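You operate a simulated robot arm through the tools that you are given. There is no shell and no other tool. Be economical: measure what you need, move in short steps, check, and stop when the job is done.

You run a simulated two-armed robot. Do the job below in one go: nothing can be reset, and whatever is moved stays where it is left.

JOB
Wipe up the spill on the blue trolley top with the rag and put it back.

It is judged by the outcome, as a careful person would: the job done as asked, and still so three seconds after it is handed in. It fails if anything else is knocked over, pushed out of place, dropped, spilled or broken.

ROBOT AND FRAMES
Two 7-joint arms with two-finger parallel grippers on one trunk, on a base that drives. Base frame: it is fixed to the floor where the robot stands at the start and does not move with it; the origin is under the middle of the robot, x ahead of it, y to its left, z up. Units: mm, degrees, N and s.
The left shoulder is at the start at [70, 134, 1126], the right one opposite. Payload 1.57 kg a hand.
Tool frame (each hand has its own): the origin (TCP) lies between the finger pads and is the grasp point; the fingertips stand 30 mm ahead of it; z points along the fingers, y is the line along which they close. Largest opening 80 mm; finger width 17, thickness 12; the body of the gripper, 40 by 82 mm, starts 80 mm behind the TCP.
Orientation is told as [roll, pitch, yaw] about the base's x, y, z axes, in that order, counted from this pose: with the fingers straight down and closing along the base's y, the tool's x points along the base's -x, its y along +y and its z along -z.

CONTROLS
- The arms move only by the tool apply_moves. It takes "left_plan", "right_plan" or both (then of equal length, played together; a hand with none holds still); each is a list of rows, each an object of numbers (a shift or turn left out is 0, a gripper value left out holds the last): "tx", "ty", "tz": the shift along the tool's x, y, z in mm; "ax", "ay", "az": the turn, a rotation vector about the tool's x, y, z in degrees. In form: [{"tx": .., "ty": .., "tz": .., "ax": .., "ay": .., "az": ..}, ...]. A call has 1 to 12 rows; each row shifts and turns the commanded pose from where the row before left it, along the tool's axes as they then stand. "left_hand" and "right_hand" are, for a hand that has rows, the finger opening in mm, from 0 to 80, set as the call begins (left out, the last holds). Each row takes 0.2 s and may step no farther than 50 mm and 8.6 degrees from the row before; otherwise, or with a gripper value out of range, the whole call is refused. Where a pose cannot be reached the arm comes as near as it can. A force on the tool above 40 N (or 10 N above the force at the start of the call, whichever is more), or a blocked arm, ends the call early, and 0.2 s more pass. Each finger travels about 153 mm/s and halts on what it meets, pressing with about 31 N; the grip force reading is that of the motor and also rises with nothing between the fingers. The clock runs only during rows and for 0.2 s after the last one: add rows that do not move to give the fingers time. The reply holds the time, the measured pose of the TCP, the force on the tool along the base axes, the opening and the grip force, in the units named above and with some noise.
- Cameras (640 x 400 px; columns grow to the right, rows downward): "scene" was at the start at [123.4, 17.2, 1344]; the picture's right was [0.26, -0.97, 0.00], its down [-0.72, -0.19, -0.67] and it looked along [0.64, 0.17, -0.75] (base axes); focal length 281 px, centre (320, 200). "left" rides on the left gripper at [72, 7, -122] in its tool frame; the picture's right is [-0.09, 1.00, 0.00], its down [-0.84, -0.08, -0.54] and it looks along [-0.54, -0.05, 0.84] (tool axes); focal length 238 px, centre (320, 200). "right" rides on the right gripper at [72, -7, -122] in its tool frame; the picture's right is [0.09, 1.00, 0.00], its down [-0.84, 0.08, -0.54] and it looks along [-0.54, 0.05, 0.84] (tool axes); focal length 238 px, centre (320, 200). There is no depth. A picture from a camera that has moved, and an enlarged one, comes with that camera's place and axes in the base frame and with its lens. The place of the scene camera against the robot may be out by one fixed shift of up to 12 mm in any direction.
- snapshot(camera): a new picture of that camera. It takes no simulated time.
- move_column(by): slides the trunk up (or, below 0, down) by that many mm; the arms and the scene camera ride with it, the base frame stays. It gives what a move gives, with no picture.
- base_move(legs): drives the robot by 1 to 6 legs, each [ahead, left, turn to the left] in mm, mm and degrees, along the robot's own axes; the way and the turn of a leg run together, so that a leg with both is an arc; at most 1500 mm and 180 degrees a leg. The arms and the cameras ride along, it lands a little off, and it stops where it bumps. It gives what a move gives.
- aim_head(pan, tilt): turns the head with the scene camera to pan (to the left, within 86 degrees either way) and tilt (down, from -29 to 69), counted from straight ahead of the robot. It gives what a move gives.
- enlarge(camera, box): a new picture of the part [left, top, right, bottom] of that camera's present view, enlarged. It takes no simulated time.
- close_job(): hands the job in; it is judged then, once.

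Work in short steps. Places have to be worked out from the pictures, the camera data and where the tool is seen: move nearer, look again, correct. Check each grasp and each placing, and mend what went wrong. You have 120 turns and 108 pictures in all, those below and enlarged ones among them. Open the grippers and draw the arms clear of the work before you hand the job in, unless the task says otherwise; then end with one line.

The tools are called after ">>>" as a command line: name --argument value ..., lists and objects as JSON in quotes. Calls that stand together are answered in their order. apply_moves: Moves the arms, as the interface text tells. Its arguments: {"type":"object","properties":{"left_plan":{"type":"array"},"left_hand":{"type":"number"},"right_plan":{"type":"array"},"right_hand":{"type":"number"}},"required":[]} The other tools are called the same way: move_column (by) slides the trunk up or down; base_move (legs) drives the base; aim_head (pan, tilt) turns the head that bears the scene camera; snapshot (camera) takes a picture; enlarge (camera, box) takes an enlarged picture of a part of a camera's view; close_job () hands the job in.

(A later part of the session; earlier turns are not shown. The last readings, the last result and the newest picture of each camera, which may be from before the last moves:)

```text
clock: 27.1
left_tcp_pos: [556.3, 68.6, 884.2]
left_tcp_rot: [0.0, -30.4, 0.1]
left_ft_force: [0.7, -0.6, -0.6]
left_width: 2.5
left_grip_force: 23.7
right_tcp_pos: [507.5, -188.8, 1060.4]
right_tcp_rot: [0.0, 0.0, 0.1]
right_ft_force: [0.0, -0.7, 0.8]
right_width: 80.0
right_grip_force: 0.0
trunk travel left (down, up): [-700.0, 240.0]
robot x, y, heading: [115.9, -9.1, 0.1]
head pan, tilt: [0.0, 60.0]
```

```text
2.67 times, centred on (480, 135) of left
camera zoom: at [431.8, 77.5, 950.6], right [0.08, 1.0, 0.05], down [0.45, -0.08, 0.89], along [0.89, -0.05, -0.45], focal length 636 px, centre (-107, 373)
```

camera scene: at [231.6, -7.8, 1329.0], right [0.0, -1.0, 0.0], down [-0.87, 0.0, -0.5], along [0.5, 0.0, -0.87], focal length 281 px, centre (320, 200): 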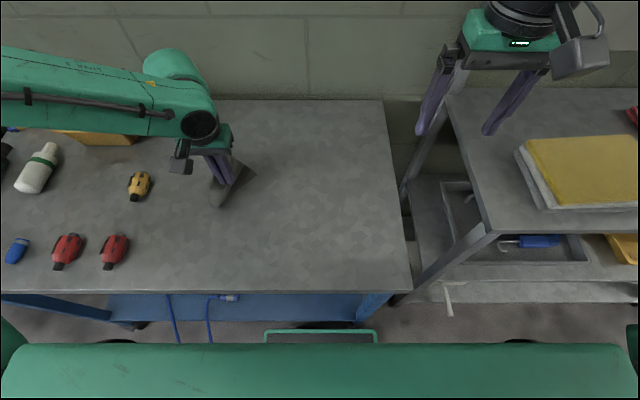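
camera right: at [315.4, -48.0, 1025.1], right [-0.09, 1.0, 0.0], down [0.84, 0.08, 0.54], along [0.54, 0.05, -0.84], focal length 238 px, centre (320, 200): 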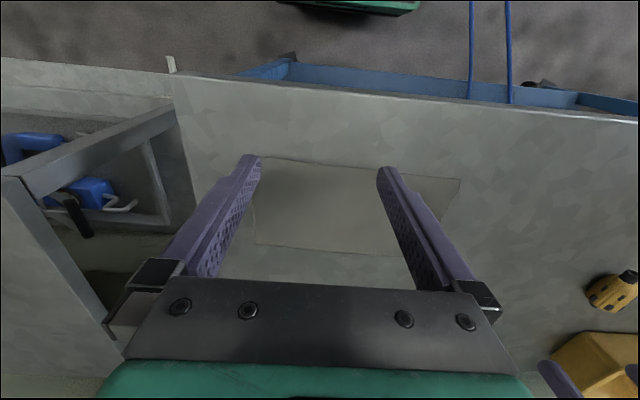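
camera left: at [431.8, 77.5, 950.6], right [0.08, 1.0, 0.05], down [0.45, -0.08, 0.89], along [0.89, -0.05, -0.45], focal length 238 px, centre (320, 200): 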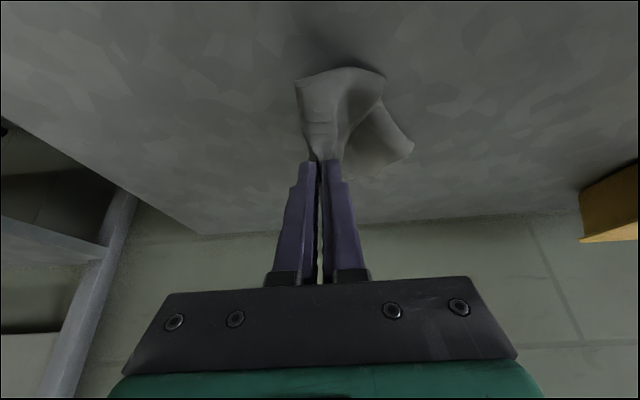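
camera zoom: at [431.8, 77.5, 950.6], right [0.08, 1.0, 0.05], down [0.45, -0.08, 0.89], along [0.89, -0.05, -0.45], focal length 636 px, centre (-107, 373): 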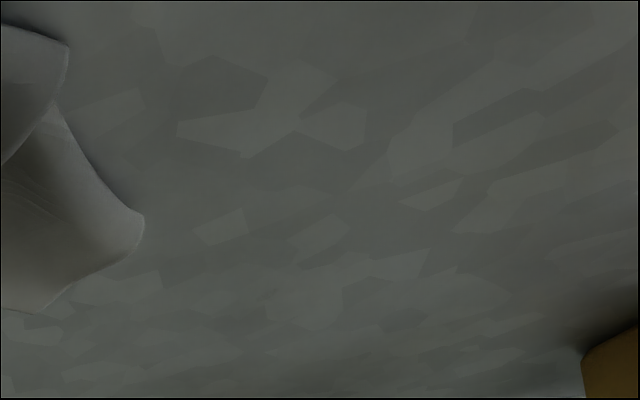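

No puddle is evident in this view, but the angle is poor. I carry the tilted hand over the far part of the puddle and wipe properly.

>>> apply_moves --left_plan '[{"tx": -16.5, "tz": 9.5, "ty": 30}, {"tx": -16.5, "tz": 9.5, "ty": 30}, {"tx": -16.5, "tz": 9.5, "ty": 30}, {"tx": -16.5, "tz": 9.5, "ty": 30}, {"tx": -16.5, "tz": 9.5, "ty": 30}, {"tx": -16.5, "tz": 9.5, "ty": 30}, {}]'

>>> apply_moves --left_plan '[{"tx": 10, "tz": 17.3}, {"tx": 8, "tz": 13.9}, {}]'

>>> snapshot --camera "left"

```text
clock: 28.7
left_tcp_pos: [671.3, 252.7, 883.7]
left_tcp_rot: [0.0, -30.5, -0.1]
left_ft_force: [0.0, 0.8, 0.2]
left_width: 2.9
left_grip_force: 24.0
right_tcp_pos: [507.2, -188.2, 1061.3]
right_tcp_rot: [0.1, 0.0, 0.0]
right_ft_force: [-0.1, 0.8, 1.4]
right_width: 80.0
right_grip_force: 0.1
trunk travel left (down, up): [-700.0, 240.0]
robot x, y, heading: [120.9, -6.3, 0.2]
head pan, tilt: [0.0, 60.0]
```

```text
clock: 29.5
left_tcp_pos: [671.7, 250.9, 847.8]
left_tcp_rot: [0.0, -30.5, -0.1]
left_ft_force: [-0.2, -0.2, -0.1]
left_width: 2.5
left_grip_force: 23.8
right_tcp_pos: [505.9, -187.9, 1060.2]
right_tcp_rot: [0.0, 0.0, 0.0]
right_ft_force: [-0.4, -0.1, -0.4]
right_width: 80.2
right_grip_force: 0.0
trunk travel left (down, up): [-700.0, 240.0]
robot x, y, heading: [117.8, -4.6, -0.1]
head pan, tilt: [0.0, 60.0]
```

```text
66 pictures are left
camera left: at [547.0, 259.1, 914.4], right [0.08, 1.0, 0.05], down [0.45, -0.08, 0.89], along [0.89, -0.05, -0.45], focal length 238 px, centre (320, 200)
```

left: 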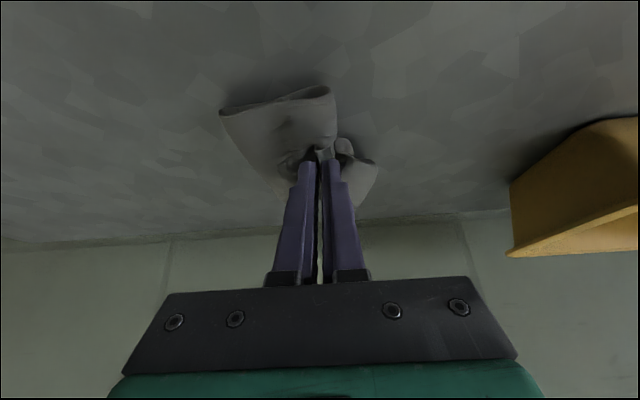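

Reachable now. I lower to light contact.

>>> apply_moves --left_plan '[{"tx": 4, "tz": 6.9}, {"tx": 1.5, "tz": 2.6}, {"tx": 1.5, "tz": 2.6}, {"tx": 1, "tz": 1.7}, {"tx": 1, "tz": 1.7}]'

```text
clock: 30.7
left_tcp_pos: [670.6, 249.3, 835.4]
left_tcp_rot: [0.0, -31.1, -0.2]
left_ft_force: [3.7, 4.5, 26.3]
left_width: 2.6
left_grip_force: 24.1
right_tcp_pos: [502.8, -188.9, 1062.4]
right_tcp_rot: [0.1, -0.2, 0.1]
right_ft_force: [-0.6, 0.1, -0.1]
right_width: 80.1
right_grip_force: 0.1
trunk travel left (down, up): [-700.0, 240.0]
robot x, y, heading: [118.3, -2.8, 0.2]
head pan, tilt: [0.0, 60.0]
```

Contact at ~26 N. I ease a little and zigzag from far to near.

>>> apply_moves --left_plan '[{"tx": -1, "tz": -1.7, "ty": 12}, {"ty": -25}, {"ty": -25}, {"ty": -25}, {"ty": -20}, {"tx": 15.6, "tz": -9}, {"ty": 25}, {"ty": 25}, {"ty": 25}, {"ty": 20}, {"tx": 15.6, "tz": -9}]'

>>> apply_moves --left_plan '[{"ty": -25}, {"ty": -25}, {"ty": -25}, {"ty": -20}, {"tx": 15.6, "tz": -9}, {"ty": 25}, {"ty": 25}, {"ty": 25}, {"ty": 20}, {"tx": 15.6, "tz": -9}]'

>>> apply_moves --left_plan '[{"ty": -25}, {"ty": -25}, {"ty": -25}, {"ty": -20}, {"tx": 15.6, "tz": -9}, {"ty": 25}, {"ty": 25}, {"ty": 25}, {"ty": 20}, {}]'

>>> snapshot --camera "left"

```text
clock: 33.1
left_tcp_pos: [633.6, 261.9, 836.3]
left_tcp_rot: [-0.1, -30.9, -0.1]
left_ft_force: [4.2, 0.8, 23.4]
left_width: 2.7
left_grip_force: 24.1
right_tcp_pos: [502.9, -189.5, 1060.6]
right_tcp_rot: [0.1, -0.2, -0.1]
right_ft_force: [-0.9, 0.6, 0.3]
right_width: 80.2
right_grip_force: 0.0
trunk travel left (down, up): [-700.0, 240.0]
robot x, y, heading: [116.8, -6.3, 0.1]
head pan, tilt: [0.0, 60.0]
```

```text
clock: 35.3
left_tcp_pos: [597.5, 261.5, 835.7]
left_tcp_rot: [0.1, -30.9, -0.1]
left_ft_force: [3.8, -0.9, 22.8]
left_width: 2.3
left_grip_force: 24.4
right_tcp_pos: [504.3, -189.9, 1061.4]
right_tcp_rot: [0.2, -0.2, 0.0]
right_ft_force: [-0.1, -0.8, 0.2]
right_width: 79.8
right_grip_force: 0.2
trunk travel left (down, up): [-700.0, 240.0]
robot x, y, heading: [117.8, -4.7, -0.2]
head pan, tilt: [0.0, 60.0]
```

```text
clock: 37.5
left_tcp_pos: [580.7, 261.5, 834.9]
left_tcp_rot: [0.1, -30.9, -0.2]
left_ft_force: [-0.5, -3.0, 23.2]
left_width: 2.5
left_grip_force: 24.1
right_tcp_pos: [504.0, -191.0, 1060.9]
right_tcp_rot: [0.2, -0.3, 0.1]
right_ft_force: [0.2, 0.5, 0.2]
right_width: 80.1
right_grip_force: 0.0
trunk travel left (down, up): [-700.0, 240.0]
robot x, y, heading: [117.6, -6.7, 0.4]
head pan, tilt: [0.0, 60.0]
```

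```text
65 pictures are left
camera left: at [455.5, 269.0, 901.6], right [0.08, 1.0, 0.05], down [0.44, -0.08, 0.89], along [0.89, -0.05, -0.45], focal length 238 px, centre (320, 200)
```

left: 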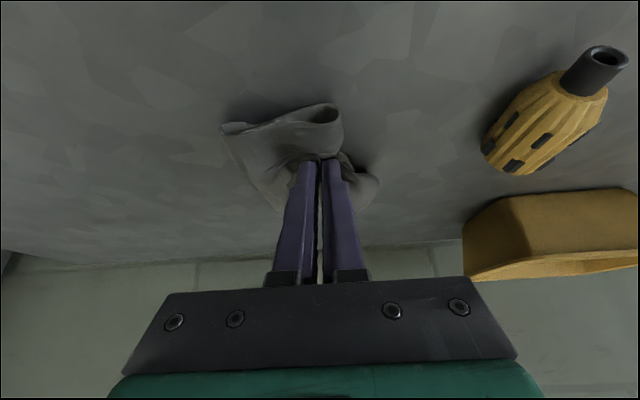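

Wiped. I lift the rag up and away toward the robot to see the top.

>>> apply_moves --left_plan '[{"tx": -15, "tz": -26}, {"tx": -15, "tz": -26}, {"tx": 5, "tz": -40, "ty": 12}, {"tx": 5, "tz": -40, "ty": 12}, {"tx": 14, "tz": -40, "ty": 12}, {"tx": 14, "tz": -40, "ty": 12}, {"tx": 14, "tz": -30, "ty": 12}]'

>>> snapshot --camera "scene"

>>> snapshot --camera "left"

```text
clock: 39.1
left_tcp_pos: [550.3, 277.7, 933.0]
left_tcp_rot: [0.0, -30.5, 0.0]
left_ft_force: [0.1, -0.3, -1.0]
left_width: 2.9
left_grip_force: 24.1
left hand out of reach, approached as far as the arm can: row 4, 5, 6, 7
right_tcp_pos: [506.2, -188.9, 1059.9]
right_tcp_rot: [0.0, 0.1, 0.0]
right_ft_force: [0.2, 0.6, -0.4]
right_width: 80.2
right_grip_force: 0.0
trunk travel left (down, up): [-700.0, 240.0]
robot x, y, heading: [119.5, -6.8, -0.1]
head pan, tilt: [0.0, 60.0]
```

```text
64 pictures are left
camera scene: at [231.7, -8.7, 1329.0], right [0.0, -1.0, 0.0], down [-0.87, 0.0, -0.5], along [0.5, 0.0, -0.87], focal length 281 px, centre (320, 200)
```

scene: 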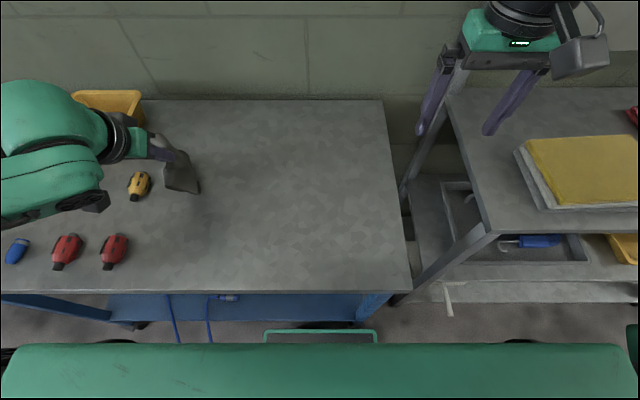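

```text
63 pictures are left
camera left: at [425.9, 284.6, 998.8], right [0.08, 1.0, 0.05], down [0.45, -0.08, 0.89], along [0.89, -0.05, -0.45], focal length 238 px, centre (320, 200)
```

left: 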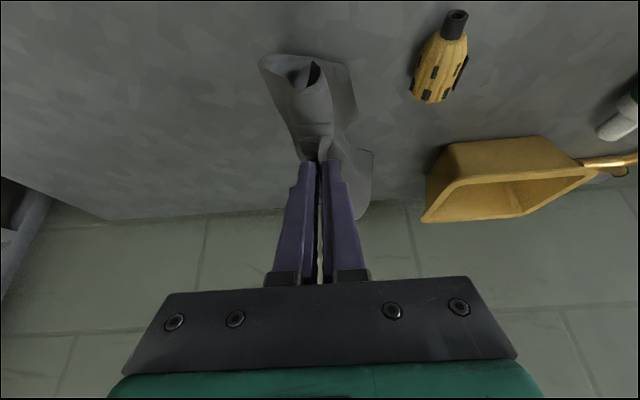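

>>> enlarge --camera "scene" --box '[175, 132, 271, 192]'

>>> enlarge --camera "left" --box '[200, 60, 330, 190]'

```text
6.67 times, centred on (223, 162) of scene
camera zoom: at [231.7, -8.7, 1329.0], right [0.0, -1.0, 0.0], down [-0.87, 0.0, -0.5], along [0.5, 0.0, -0.87], focal length 1873 px, centre (967, 453)
```

zoom: 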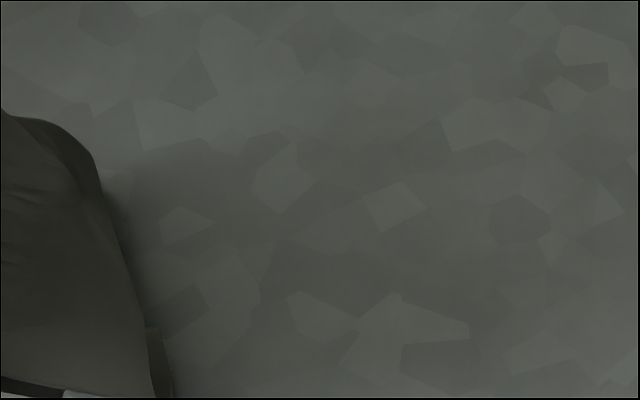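

```text
3.08 times, centred on (265, 125) of left
camera zoom: at [425.9, 284.6, 998.8], right [0.08, 1.0, 0.05], down [0.45, -0.08, 0.89], along [0.89, -0.05, -0.45], focal length 733 px, centre (489, 431)
```

zoom: 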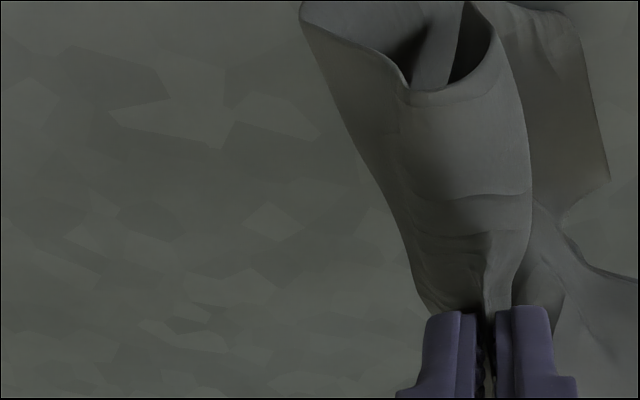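

The puddle area is now clean of glints and edges. I untilt, raise, and drive the base back and right so I can lay the rag on its old spot.

>>> apply_moves --left_plan '[{"ay": 8}, {"ay": 8}, {"ay": 8}, {"ay": 6.5}, {"tz": -20}, {}]'

>>> base_move --legs '[[-30, 0, 0], [0, -135, 0]]'

>>> snapshot --camera "scene"

>>> snapshot --camera "left"

```text
clock: 40.5
left_tcp_pos: [552.1, 280.7, 953.5]
left_tcp_rot: [0.0, 0.1, 0.0]
left_ft_force: [0.9, -0.3, -0.3]
left_width: 2.5
left_grip_force: 24.0
right_tcp_pos: [507.5, -187.6, 1060.1]
right_tcp_rot: [0.1, 0.0, 0.0]
right_ft_force: [0.1, 0.6, -0.1]
right_width: 79.9
right_grip_force: 0.0
trunk travel left (down, up): [-700.0, 240.0]
robot x, y, heading: [120.0, -4.2, -0.4]
head pan, tilt: [0.0, 60.0]
```

```text
clock: 42.3
left_tcp_pos: [522.7, 147.9, 953.3]
left_tcp_rot: [-0.1, 0.0, -0.1]
left_ft_force: [0.0, -0.1, -0.2]
left_width: 2.5
left_grip_force: 24.4
right_tcp_pos: [475.8, -319.8, 1060.5]
right_tcp_rot: [-0.1, 0.0, 0.1]
right_ft_force: [-0.2, -0.5, 0.9]
right_width: 79.7
right_grip_force: 0.1
trunk travel left (down, up): [-700.0, 240.0]
robot x, y, heading: [90.3, -136.4, -0.2]
head pan, tilt: [0.0, 60.0]
```

```text
60 pictures are left
camera scene: at [201.1, -139.7, 1329.0], right [0.0, -1.0, 0.0], down [-0.87, 0.0, -0.5], along [0.5, 0.0, -0.87], focal length 281 px, centre (320, 200)
```

scene: 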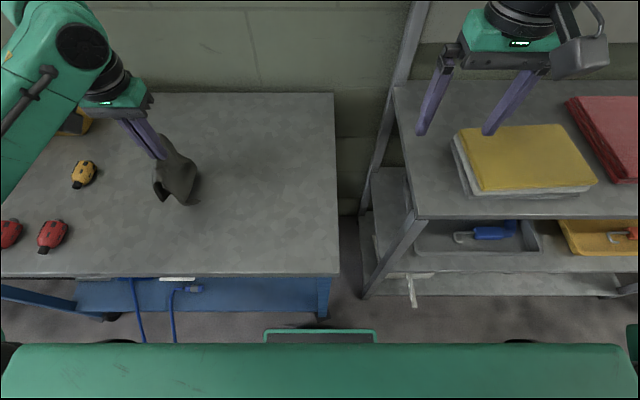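

```text
59 pictures are left
camera left: at [448.9, 155.6, 1073.4], right [0.09, 1.0, 0.0], down [0.84, -0.08, 0.54], along [0.54, -0.05, -0.84], focal length 238 px, centre (320, 200)
```

left: 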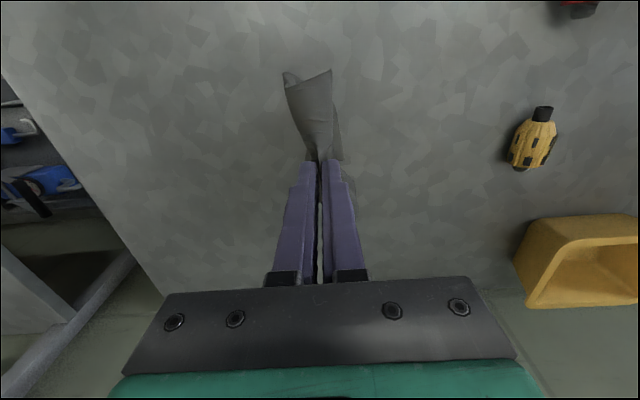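

I carry the rag to the right end of its old place and lower it.

>>> apply_moves --left_plan '[{"tx": 6.7, "ty": -36}, {"tx": 6.7, "ty": -36}, {"tx": 6.7, "ty": -36}, {"tx": 6.7, "ty": -36}, {"tx": 6.7, "ty": -36}, {"tx": 6.7, "ty": -30}, {"tz": 25}, {"tz": 25}, {}]'

>>> snapshot --camera "left"

>>> snapshot --camera "scene"

```text
clock: 44.3
left_tcp_pos: [482.6, -64.5, 903.0]
left_tcp_rot: [0.0, 0.0, -0.1]
left_ft_force: [0.6, -0.5, -0.3]
left_width: 2.7
left_grip_force: 24.0
right_tcp_pos: [476.5, -321.4, 1060.5]
right_tcp_rot: [0.1, 0.0, 0.0]
right_ft_force: [-0.7, 0.0, 0.3]
right_width: 80.0
right_grip_force: 0.1
trunk travel left (down, up): [-700.0, 240.0]
robot x, y, heading: [83.0, -139.5, -0.1]
head pan, tilt: [0.0, 60.0]
```

```text
58 pictures are left
camera left: at [409.6, -55.9, 1023.8], right [0.09, 1.0, 0.0], down [0.84, -0.08, 0.54], along [0.54, -0.05, -0.84], focal length 238 px, centre (320, 200)
```

left: 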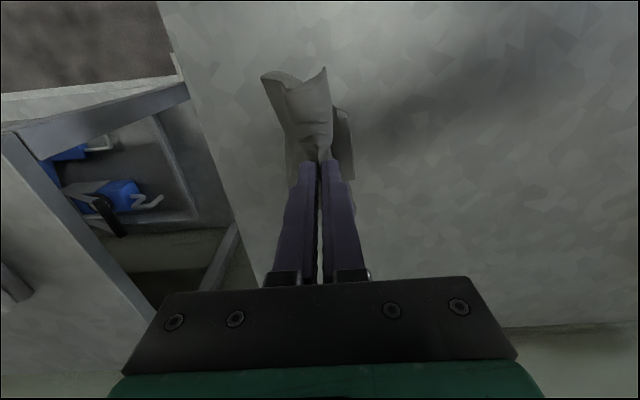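

```text
57 pictures are left
camera scene: at [201.0, -141.5, 1329.0], right [0.0, -1.0, 0.0], down [-0.87, 0.0, -0.5], along [0.5, 0.0, -0.87], focal length 281 px, centre (320, 200)
```

scene: 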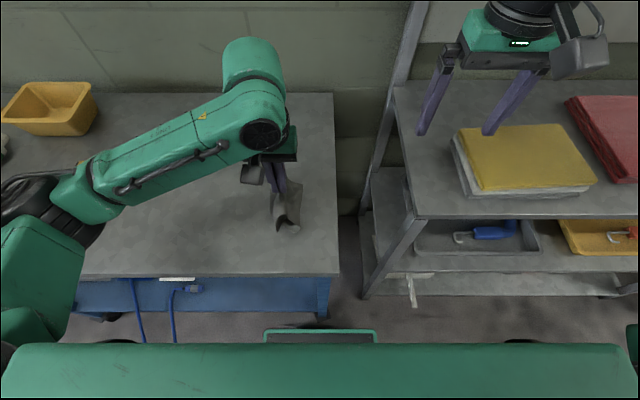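

I lower to just above the surface, then drag left so the tail trails out flat.

>>> apply_moves --left_plan '[{"tz": 25}, {"tz": 20}, {"tz": 12}, {"tz": 3}, {}, {"ty": 25}, {"ty": 25}, {"ty": 25}, {"ty": 22}, {}]'

>>> snapshot --camera "left"

```text
clock: 46.5
left_tcp_pos: [481.9, 34.1, 844.3]
left_tcp_rot: [0.0, -0.1, -0.1]
left_ft_force: [0.3, -0.6, 0.4]
left_width: 2.2
left_grip_force: 24.2
right_tcp_pos: [477.3, -321.9, 1059.0]
right_tcp_rot: [0.1, 0.0, 0.1]
right_ft_force: [0.3, -0.2, 0.7]
right_width: 79.9
right_grip_force: 0.0
trunk travel left (down, up): [-700.0, 240.0]
robot x, y, heading: [86.2, -139.2, -0.1]
head pan, tilt: [0.0, 60.0]
```

```text
56 pictures are left
camera left: at [408.5, 41.9, 963.3], right [0.09, 1.0, 0.0], down [0.84, -0.08, 0.54], along [0.54, -0.05, -0.84], focal length 238 px, centre (320, 200)
```

left: 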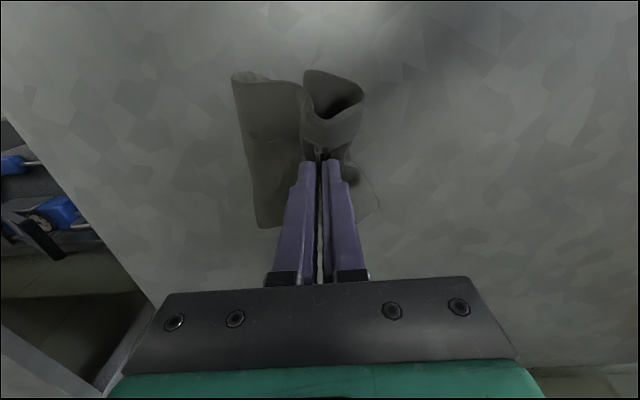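

The rag is partly folded. I set it down, release and look, before spreading it.

>>> apply_moves --left_plan '[{"tz": 5}, {}]'

>>> apply_moves --left_plan '[{}, {"tz": -25}, {"tz": -40}, {"tz": -40, "ty": 20}, {"ty": 40, "tz": -20}, {"ty": 45}, {"ty": 45}]' --left_hand 30

>>> snapshot --camera "left"

>>> enlarge --camera "scene" --box '[150, 90, 350, 280]'

```text
clock: 47.1
left_tcp_pos: [480.8, 33.9, 838.5]
left_tcp_rot: [0.0, -0.1, -0.1]
left_ft_force: [0.3, -0.2, 2.5]
left_width: 2.7
left_grip_force: 24.0
right_tcp_pos: [477.1, -321.0, 1060.4]
right_tcp_rot: [0.1, 0.0, -0.1]
right_ft_force: [-0.5, 0.3, 0.3]
right_width: 80.0
right_grip_force: 0.1
trunk travel left (down, up): [-700.0, 240.0]
robot x, y, heading: [85.0, -139.3, 0.0]
head pan, tilt: [0.0, 60.0]
```

```text
clock: 48.7
left_tcp_pos: [481.7, 184.8, 963.1]
left_tcp_rot: [0.0, 0.0, -0.1]
left_ft_force: [-0.1, 0.5, 0.0]
left_width: 30.1
left_grip_force: 0.0
right_tcp_pos: [475.4, -319.9, 1061.4]
right_tcp_rot: [0.0, 0.0, 0.0]
right_ft_force: [-0.3, 0.4, 0.3]
right_width: 80.2
right_grip_force: 0.0
trunk travel left (down, up): [-700.0, 240.0]
robot x, y, heading: [86.4, -139.0, -0.2]
head pan, tilt: [0.0, 60.0]
```

```text
55 pictures are left
camera left: at [409.1, 191.9, 1084.1], right [0.09, 1.0, 0.0], down [0.84, -0.08, 0.54], along [0.54, -0.05, -0.84], focal length 238 px, centre (320, 200)
```

left: 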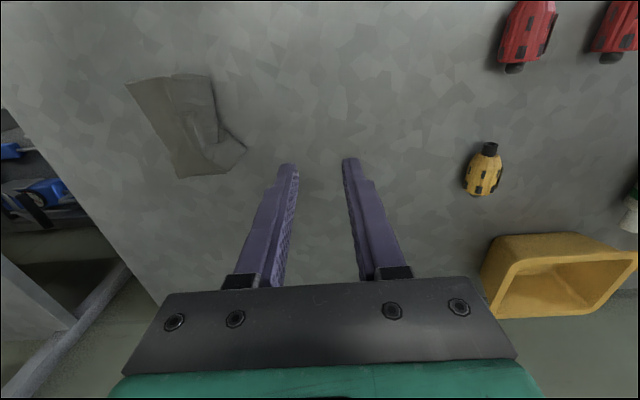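

```text
2.11 times, centred on (250, 185) of scene
camera zoom: at [200.4, -140.0, 1329.0], right [0.0, -1.0, 0.0], down [-0.87, 0.0, -0.5], along [0.5, 0.0, -0.87], focal length 592 px, centre (467, 232)
```

zoom: 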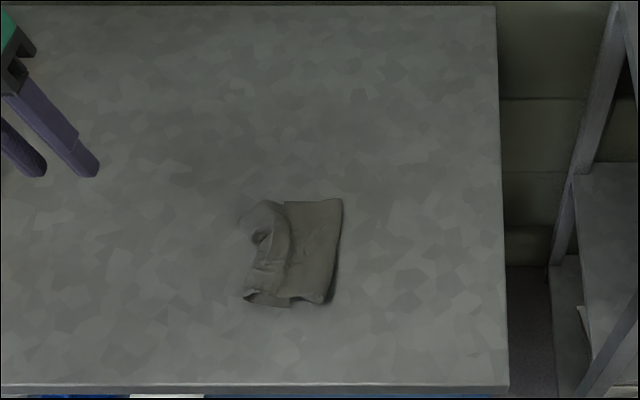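

Rag lies folded around (480, 10). I check the puddle area closely and the rag's fold structure.

>>> enlarge --camera "scene" --box '[165, 115, 261, 175]'

>>> enlarge --camera "scene" --box '[216, 140, 296, 200]'

>>> enlarge --camera "left" --box '[100, 50, 280, 200]'

```text
6.67 times, centred on (213, 145) of scene
camera zoom: at [200.4, -140.0, 1329.0], right [0.0, -1.0, 0.0], down [-0.87, 0.0, -0.5], along [0.5, 0.0, -0.87], focal length 1873 px, centre (1033, 567)
```

zoom: 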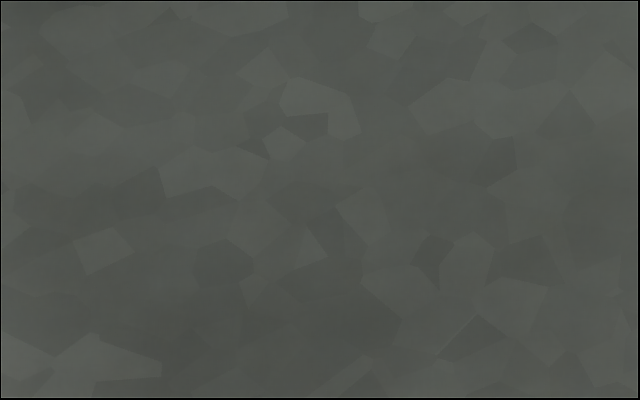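

```text
6.67 times, centred on (256, 170) of scene
camera zoom: at [200.4, -140.0, 1329.0], right [0.0, -1.0, 0.0], down [-0.87, 0.0, -0.5], along [0.5, 0.0, -0.87], focal length 1873 px, centre (747, 400)
```

zoom: 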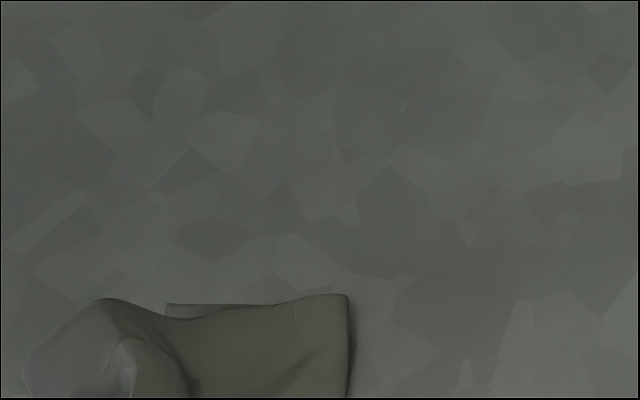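

```text
2.67 times, centred on (190, 125) of left
camera zoom: at [409.1, 191.9, 1084.1], right [0.09, 1.0, 0.0], down [0.84, -0.08, 0.54], along [0.54, -0.05, -0.84], focal length 636 px, centre (667, 400)
```

zoom: 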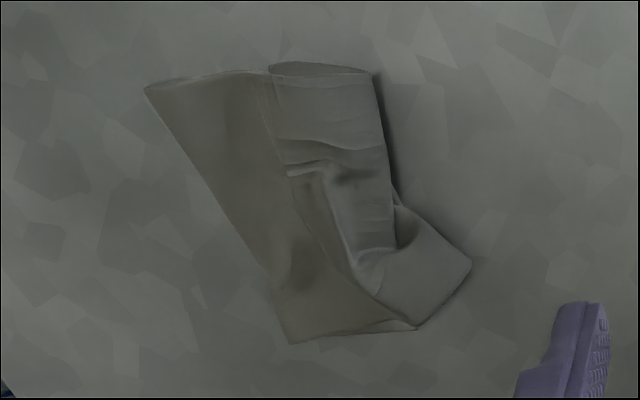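

The tile marking the puddle sits at the left of that view; I enlarge further left.

>>> enlarge --camera "scene" --box '[120, 120, 216, 180]'

>>> snapshot --camera "scene"

```text
6.67 times, centred on (168, 150) of scene
camera zoom: at [200.4, -140.0, 1329.0], right [0.0, -1.0, 0.0], down [-0.87, 0.0, -0.5], along [0.5, 0.0, -0.87], focal length 1873 px, centre (1333, 533)
```

zoom: 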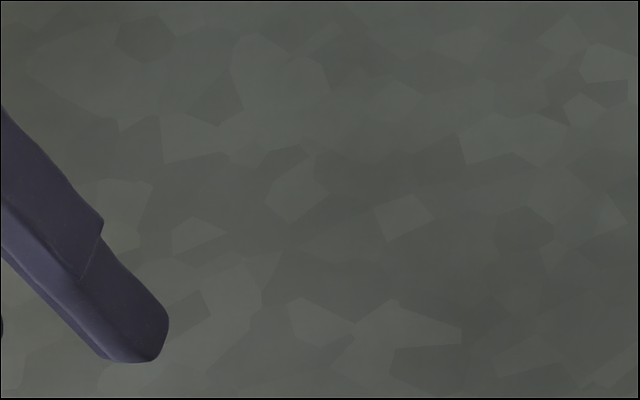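

```text
49 pictures are left
camera scene: at [200.4, -140.0, 1329.0], right [0.0, -1.0, 0.0], down [-0.87, 0.0, -0.5], along [0.5, 0.0, -0.87], focal length 281 px, centre (320, 200)
```

scene: 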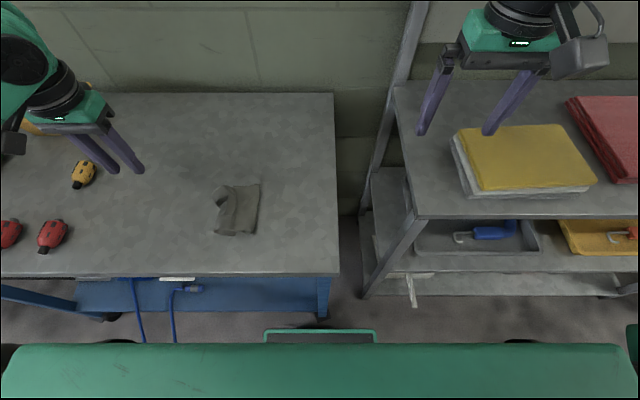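

The puddle is fully gone. The rag is folded (y −9 to 85), so I will pick its free left corner near (508, 80), let it hang out, and relay it flat. First I yaw the hand 90°.

>>> apply_moves --left_plan '[{"az": 8}, {"az": 8}, {"az": 8}, {"az": 8}, {"az": 8}, {"az": 8}, {"az": 8}, {"az": 8}, {"az": 8}, {"az": 8}, {"az": 8}, {"az": 2}]'

>>> snapshot --camera "left"

```text
clock: 51.3
left_tcp_pos: [482.0, 184.2, 963.3]
left_tcp_rot: [0.0, 0.0, -90.2]
left_ft_force: [0.4, 0.0, 0.4]
left_width: 30.1
left_grip_force: 0.1
right_tcp_pos: [477.5, -321.3, 1059.4]
right_tcp_rot: [0.0, -0.1, 0.0]
right_ft_force: [0.5, -0.1, 0.5]
right_width: 80.0
right_grip_force: 0.1
trunk travel left (down, up): [-700.0, 240.0]
robot x, y, heading: [87.2, -137.6, 0.3]
head pan, tilt: [0.0, 60.0]
```

```text
48 pictures are left
camera left: at [487.8, 256.8, 1083.5], right [1.0, -0.1, 0.0], down [-0.08, -0.84, 0.54], along [-0.05, -0.54, -0.84], focal length 238 px, centre (320, 200)
```

left: 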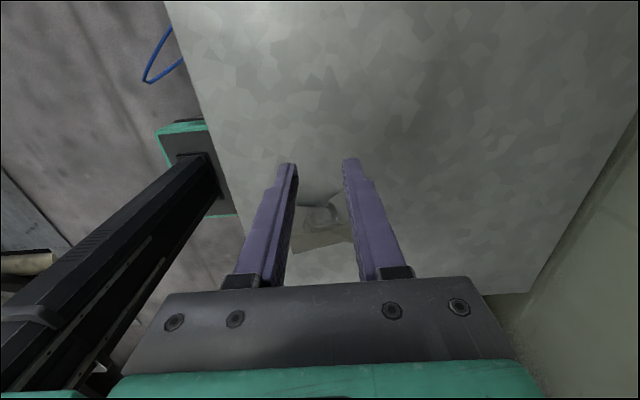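

>>> apply_moves --left_plan '[{"tx": -30, "ty": 9, "tz": 25}, {"tx": -30, "ty": 9, "tz": 25}, {"tx": -20, "ty": 8, "tz": 25}, {"tz": 15}, {}]'

>>> enlarge --camera "left" --box '[200, 60, 440, 290]'

```text
clock: 52.5
left_tcp_pos: [508.2, 103.1, 874.8]
left_tcp_rot: [0.0, 0.0, -90.1]
left_ft_force: [0.2, -0.1, 0.5]
left_width: 30.1
left_grip_force: 0.1
right_tcp_pos: [477.7, -320.9, 1060.3]
right_tcp_rot: [0.1, 0.0, -0.1]
right_ft_force: [0.4, 0.2, -1.1]
right_width: 80.0
right_grip_force: 0.2
trunk travel left (down, up): [-700.0, 240.0]
robot x, y, heading: [86.8, -136.2, -0.1]
head pan, tilt: [0.0, 60.0]
```

```text
1.74 times, centred on (320, 175) of left
camera zoom: at [513.2, 175.4, 994.2], right [1.0, -0.09, 0.0], down [-0.08, -0.84, 0.54], along [-0.05, -0.54, -0.84], focal length 414 px, centre (320, 244)
```

zoom: 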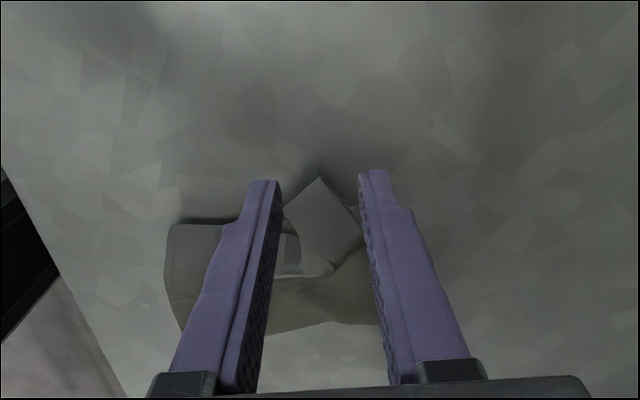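

The flap's corner is at (505, 91). I open to 40, centre at (507, 79) and descend straddling it.

>>> apply_moves --left_plan '[{"tx": -24, "tz": 10}, {"tz": 20}, {"tz": 8}, {"tz": 2}, {"tz": 2}, {"tz": 1.5}]' --left_hand 40

>>> apply_moves --left_plan '[{}, {}, {}]' --left_hand 0

>>> enlarge --camera "left" --box '[200, 60, 440, 290]'

```text
clock: 53.9
left_tcp_pos: [507.3, 78.9, 831.4]
left_tcp_rot: [0.1, 0.1, -90.0]
left_ft_force: [0.7, 1.4, 10.6]
left_width: 39.7
left_grip_force: 0.1
right_tcp_pos: [476.0, -321.1, 1060.3]
right_tcp_rot: [0.1, -0.1, 0.1]
right_ft_force: [0.4, 0.1, 0.4]
right_width: 80.4
right_grip_force: 0.2
trunk travel left (down, up): [-700.0, 240.0]
robot x, y, heading: [90.9, -138.0, -0.3]
head pan, tilt: [0.0, 60.0]
```

```text
clock: 54.7
left_tcp_pos: [507.1, 78.4, 830.8]
left_tcp_rot: [0.2, -0.1, -90.0]
left_ft_force: [-1.3, 0.6, 14.3]
left_width: 5.8
left_grip_force: 25.9
right_tcp_pos: [473.6, -321.9, 1061.0]
right_tcp_rot: [0.2, -0.2, 0.0]
right_ft_force: [-0.5, 1.3, 1.1]
right_width: 79.9
right_grip_force: 0.0
trunk travel left (down, up): [-700.0, 240.0]
robot x, y, heading: [88.3, -138.2, -0.1]
head pan, tilt: [0.0, 60.0]
```

```text
1.74 times, centred on (320, 175) of left
camera zoom: at [512.3, 151.6, 951.9], right [1.0, -0.09, 0.0], down [-0.08, -0.84, 0.54], along [-0.05, -0.54, -0.84], focal length 414 px, centre (320, 244)
```

zoom: 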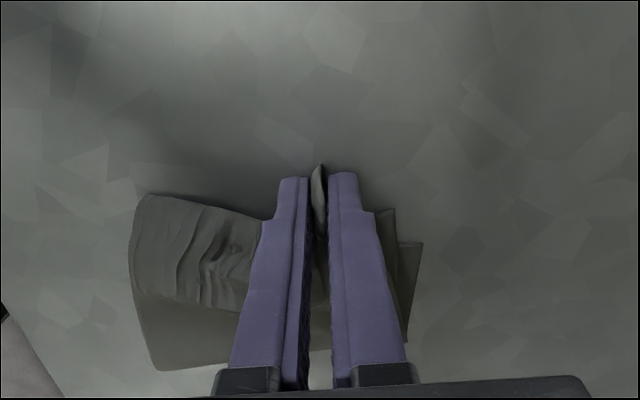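

Corner pinched. I lift it high so it hangs out.

>>> apply_moves --left_plan '[{"tz": -35}, {"tz": -45}, {"tz": -45}, {"tz": -45}, {"tz": -45}, {"tz": -25}, {}]'

>>> snapshot --camera "left"

>>> snapshot --camera "scene"

```text
clock: 56.3
left_tcp_pos: [507.4, 81.2, 1065.9]
left_tcp_rot: [-0.1, 0.0, -90.1]
left_ft_force: [0.2, -0.2, -0.6]
left_width: 3.8
left_grip_force: 24.5
right_tcp_pos: [477.2, -320.5, 1061.5]
right_tcp_rot: [0.0, 0.0, 0.1]
right_ft_force: [-0.1, 0.3, -0.7]
right_width: 80.0
right_grip_force: 0.1
trunk travel left (down, up): [-700.0, 240.0]
robot x, y, heading: [87.1, -137.4, -0.4]
head pan, tilt: [0.0, 60.0]
```

```text
45 pictures are left
camera left: at [513.0, 152.9, 1187.1], right [1.0, -0.09, 0.0], down [-0.08, -0.84, 0.54], along [-0.05, -0.54, -0.84], focal length 238 px, centre (320, 200)
```

left: 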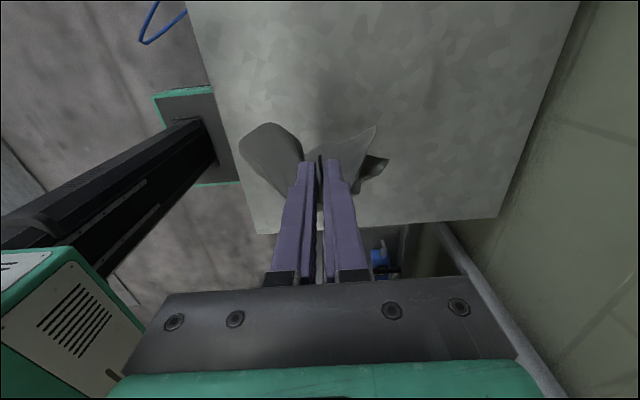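

```text
44 pictures are left
camera scene: at [201.3, -140.9, 1329.0], right [0.0, -1.0, 0.0], down [-0.87, 0.0, -0.5], along [0.5, 0.0, -0.87], focal length 281 px, centre (320, 200)
```

scene: 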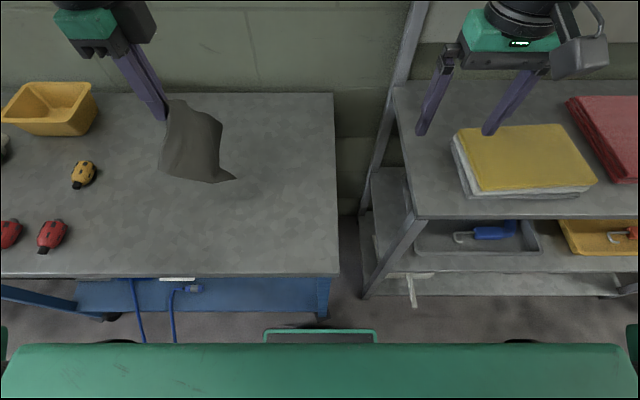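

The rag hangs fairly open. I move right, lower until its end touches, then lay it down moving left.

>>> apply_moves --left_plan '[{"tx": -35}, {"tx": -35}, {"tx": -35}, {"tx": -35}, {"tz": 20}, {"tz": 20}, {"tz": 20}, {}]'

>>> snapshot --camera "scene"

>>> snapshot --camera "left"

```text
clock: 58.1
left_tcp_pos: [506.1, -60.7, 1010.1]
left_tcp_rot: [-0.1, 0.0, -90.0]
left_ft_force: [0.0, -0.4, -0.2]
left_width: 3.7
left_grip_force: 25.2
right_tcp_pos: [476.2, -321.0, 1060.9]
right_tcp_rot: [0.1, 0.0, 0.0]
right_ft_force: [-0.4, 0.8, -0.5]
right_width: 80.1
right_grip_force: 0.0
trunk travel left (down, up): [-700.0, 240.0]
robot x, y, heading: [87.4, -137.6, 0.3]
head pan, tilt: [0.0, 60.0]
```

```text
43 pictures are left
camera scene: at [201.0, -140.9, 1329.0], right [0.0, -1.0, 0.0], down [-0.87, 0.0, -0.5], along [0.5, 0.0, -0.87], focal length 281 px, centre (320, 200)
```

scene: 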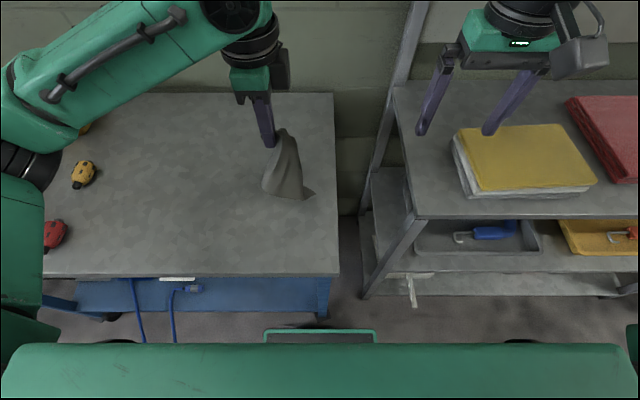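

```text
42 pictures are left
camera left: at [511.9, 12.3, 1130.2], right [1.0, -0.09, 0.0], down [-0.08, -0.84, 0.54], along [-0.05, -0.54, -0.84], focal length 238 px, centre (320, 200)
```

left: 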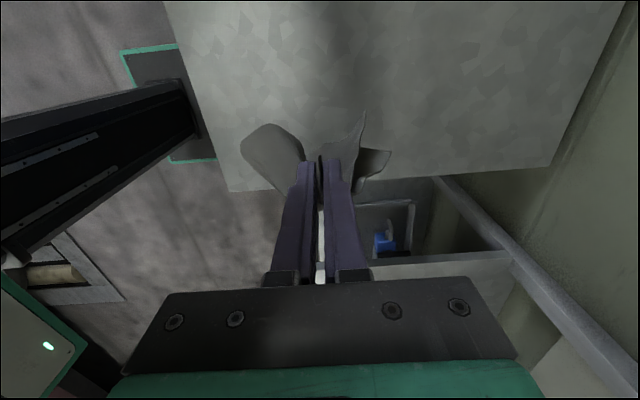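

The lower tip is just above the top near y≈−115. I lay it: lowering while moving left.

>>> apply_moves --left_plan '[{"tz": 20}, {"tz": 20}, {"tz": 18, "tx": 14}, {"tz": 18, "tx": 16}, {"tz": 18, "tx": 18}, {"tz": 18, "tx": 20}, {"tz": 18, "tx": 24}, {"tz": 15, "tx": 26}, {"tz": 12, "tx": 24}, {"tz": 8, "tx": 18}, {"tz": 5, "tx": 6}, {}]'

>>> snapshot --camera "scene"

>>> snapshot --camera "left"

```text
clock: 60.7
left_tcp_pos: [507.8, 106.7, 839.8]
left_tcp_rot: [0.1, 0.0, -90.1]
left_ft_force: [-0.7, -0.5, 0.5]
left_width: 3.9
left_grip_force: 25.0
right_tcp_pos: [476.2, -321.8, 1059.9]
right_tcp_rot: [0.1, 0.0, 0.1]
right_ft_force: [0.0, 0.1, 0.2]
right_width: 79.8
right_grip_force: 0.0
trunk travel left (down, up): [-700.0, 240.0]
robot x, y, heading: [87.4, -137.8, -0.0]
head pan, tilt: [0.0, 60.0]
```

```text
41 pictures are left
camera scene: at [201.1, -141.2, 1329.0], right [0.0, -1.0, 0.0], down [-0.87, 0.0, -0.5], along [0.5, 0.0, -0.87], focal length 281 px, centre (320, 200)
```

scene: 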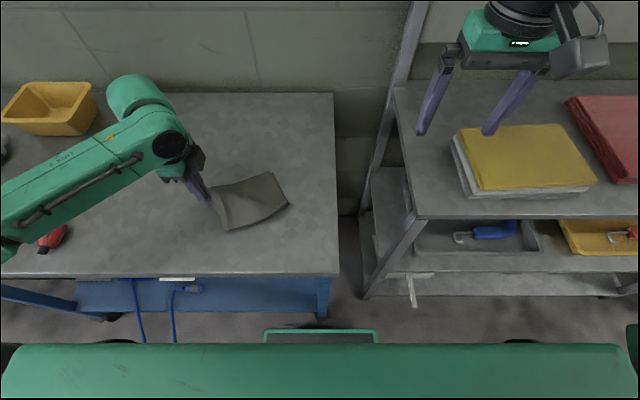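

```text
40 pictures are left
camera left: at [513.3, 178.8, 960.7], right [1.0, -0.09, 0.0], down [-0.08, -0.84, 0.54], along [-0.05, -0.54, -0.84], focal length 238 px, centre (320, 200)
```

left: 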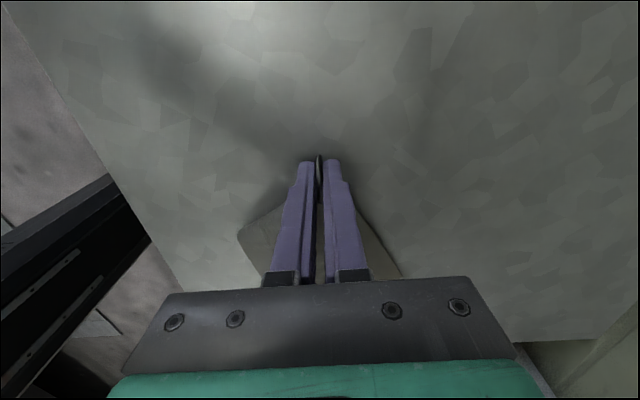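

It laid out fairly flat. I release, back off and view it.

>>> apply_moves --left_plan '[{"tz": 4}, {}]'

>>> apply_moves --left_plan '[{}, {"tz": -30}, {"tz": -40}, {"tz": -40, "tx": 25}, {"tx": 40, "tz": -20}, {"tx": 45}]' --left_hand 30

>>> enlarge --camera "scene" --box '[150, 90, 350, 280]'

>>> snapshot --camera "left"

```text
clock: 61.3
left_tcp_pos: [507.2, 106.4, 836.8]
left_tcp_rot: [0.0, -0.1, -90.1]
left_ft_force: [0.8, -1.3, 1.1]
left_width: 4.0
left_grip_force: 24.6
right_tcp_pos: [477.2, -321.1, 1061.9]
right_tcp_rot: [0.0, 0.0, 0.0]
right_ft_force: [-0.4, -0.9, -1.0]
right_width: 79.9
right_grip_force: 0.1
trunk travel left (down, up): [-700.0, 240.0]
robot x, y, heading: [89.2, -136.7, -0.0]
head pan, tilt: [0.0, 60.0]
```

```text
clock: 62.7
left_tcp_pos: [505.2, 219.0, 967.2]
left_tcp_rot: [0.1, -0.1, -90.0]
left_ft_force: [-0.1, 0.1, -0.8]
left_width: 30.0
left_grip_force: 0.0
right_tcp_pos: [475.8, -319.6, 1060.6]
right_tcp_rot: [0.0, 0.0, 0.1]
right_ft_force: [0.6, -0.2, -0.1]
right_width: 80.3
right_grip_force: 0.1
trunk travel left (down, up): [-700.0, 240.0]
robot x, y, heading: [85.5, -137.1, 0.1]
head pan, tilt: [0.0, 60.0]
```

```text
2.11 times, centred on (250, 185) of scene
camera zoom: at [200.7, -139.9, 1329.0], right [0.0, -1.0, 0.0], down [-0.87, 0.0, -0.5], along [0.5, 0.0, -0.87], focal length 592 px, centre (467, 232)
```

zoom: 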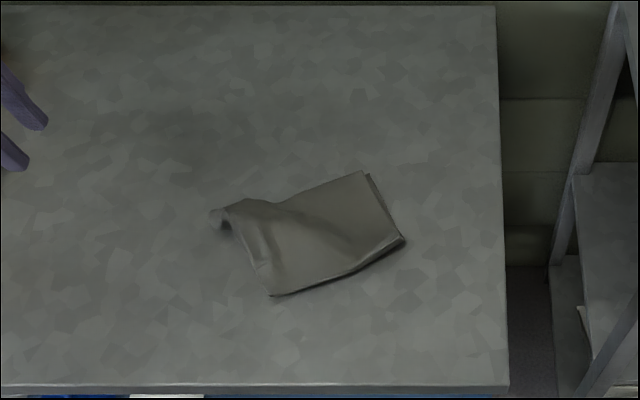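

```text
38 pictures are left
camera left: at [511.5, 291.4, 1087.3], right [1.0, -0.09, 0.0], down [-0.08, -0.84, 0.54], along [-0.05, -0.54, -0.84], focal length 238 px, centre (320, 200)
```

left: 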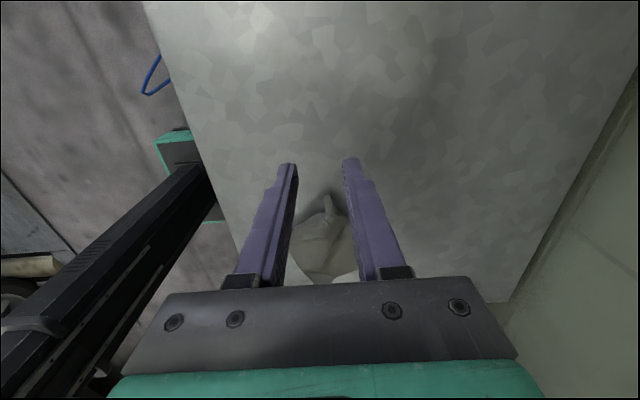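

The rag is centred about (508, 17) versus (480, −4) originally. I'll drive back left and use the right hand to take the right corner (494, −77) and pull it gently toward its old place, which also smooths it.

>>> base_move --legs '[[0, 120, 0]]'

>>> apply_moves --right_plan '[{"tx": -5, "ty": 35, "tz": 25}, {"tx": -5, "ty": 35, "tz": 25}, {"tx": -5, "ty": 35, "tz": 25}, {"ty": 35, "tz": 25}, {"tz": 35}, {"tz": 25}, {}]' --right_hand 30

>>> snapshot --camera "right"

>>> snapshot --camera "scene"

```text
clock: 63.9
left_tcp_pos: [507.0, 335.5, 968.2]
left_tcp_rot: [0.1, 0.1, -90.0]
left_ft_force: [0.0, 1.0, -0.3]
left_width: 29.9
left_grip_force: 0.0
right_tcp_pos: [477.0, -202.7, 1059.5]
right_tcp_rot: [0.1, 0.0, 0.0]
right_ft_force: [0.0, 0.7, -0.2]
right_width: 80.1
right_grip_force: 0.1
trunk travel left (down, up): [-700.0, 240.0]
robot x, y, heading: [88.9, -17.0, -0.1]
head pan, tilt: [0.0, 60.0]
```

```text
clock: 65.5
left_tcp_pos: [506.2, 337.0, 967.3]
left_tcp_rot: [0.1, 0.0, -90.1]
left_ft_force: [0.2, -0.4, -0.1]
left_width: 30.0
left_grip_force: 0.0
right_tcp_pos: [492.9, -63.9, 899.0]
right_tcp_rot: [0.0, 0.0, 0.0]
right_ft_force: [-0.4, -0.1, 0.5]
right_width: 30.1
right_grip_force: 0.1
trunk travel left (down, up): [-700.0, 240.0]
robot x, y, heading: [88.6, -23.1, -0.1]
head pan, tilt: [0.0, 60.0]
```

```text
37 pictures are left
camera right: at [420.4, -69.3, 1021.7], right [-0.09, 1.0, 0.0], down [0.84, 0.08, 0.54], along [0.54, 0.05, -0.84], focal length 238 px, centre (320, 200)
```

right: 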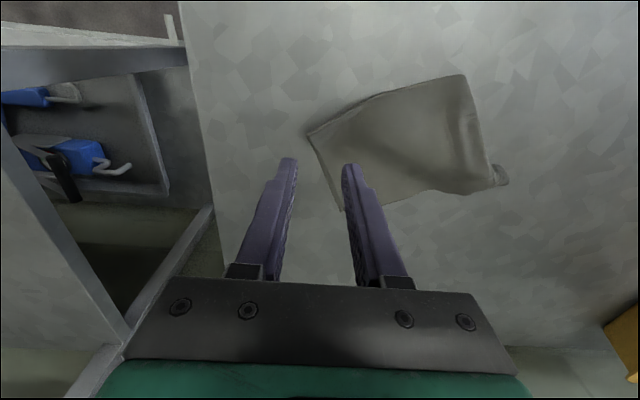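

```text
36 pictures are left
camera scene: at [201.1, -22.0, 1329.0], right [0.0, -1.0, 0.0], down [-0.87, 0.0, -0.5], along [0.5, 0.0, -0.87], focal length 281 px, centre (320, 200)
```

scene: 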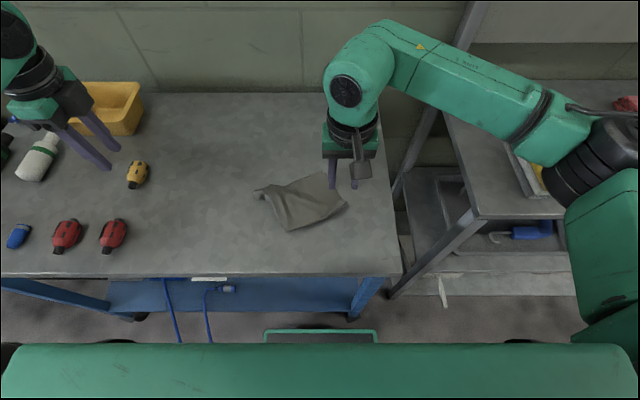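

>>> enlarge --camera "right" --box '[270, 60, 520, 220]'

```text
2.50 times, centred on (395, 140) of right
camera zoom: at [420.4, -69.3, 1021.7], right [-0.09, 1.0, 0.0], down [0.84, 0.08, 0.54], along [0.54, 0.05, -0.84], focal length 596 px, centre (132, 350)
```

zoom: 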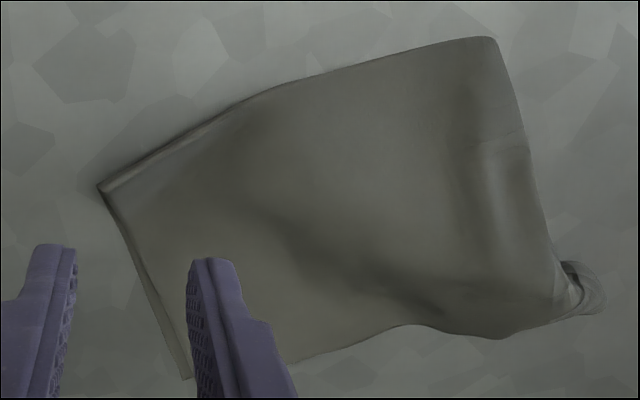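

I pinch just inside the right corner at about (497, −60).

>>> apply_moves --right_plan '[{"tx": -4, "ty": 4, "tz": 30}, {"tz": 25}, {"tz": 8}, {"tz": 2}, {"tz": 2}, {"tz": 1.5}]'

>>> apply_moves --right_plan '[{}, {}, {}]' --right_hand 0

>>> snapshot --camera "right"

```text
clock: 66.9
left_tcp_pos: [506.0, 336.6, 967.7]
left_tcp_rot: [0.0, -0.1, -90.1]
left_ft_force: [0.1, 0.3, -0.8]
left_width: 29.8
left_grip_force: 0.0
right_tcp_pos: [495.3, -58.0, 832.1]
right_tcp_rot: [0.1, 0.0, 0.0]
right_ft_force: [0.7, -0.5, 0.6]
right_width: 30.0
right_grip_force: 0.0
trunk travel left (down, up): [-700.0, 240.0]
robot x, y, heading: [87.5, -16.3, -0.1]
head pan, tilt: [0.0, 60.0]
```

```text
clock: 67.7
left_tcp_pos: [506.7, 336.7, 967.3]
left_tcp_rot: [0.1, -0.1, -90.2]
left_ft_force: [-0.3, 0.0, 0.1]
left_width: 30.3
left_grip_force: 0.0
right_tcp_pos: [495.8, -58.4, 832.3]
right_tcp_rot: [0.0, 0.1, 0.0]
right_ft_force: [0.1, 0.5, 2.8]
right_width: 2.5
right_grip_force: 23.3
trunk travel left (down, up): [-700.0, 240.0]
robot x, y, heading: [85.1, -20.1, 0.2]
head pan, tilt: [0.0, 60.0]
```

```text
34 pictures are left
camera right: at [423.6, -64.4, 954.7], right [-0.09, 1.0, 0.0], down [0.84, 0.08, 0.54], along [0.54, 0.05, -0.84], focal length 238 px, centre (320, 200)
```

right: 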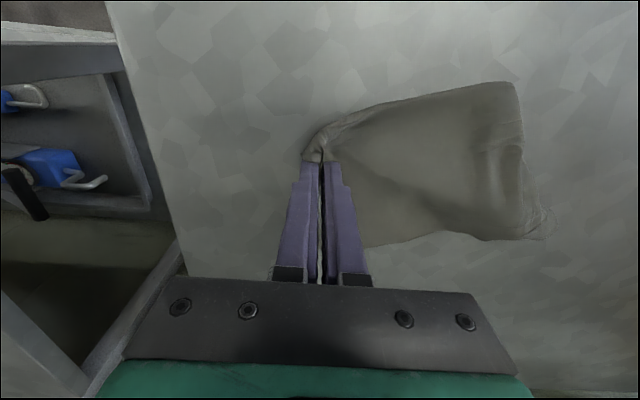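

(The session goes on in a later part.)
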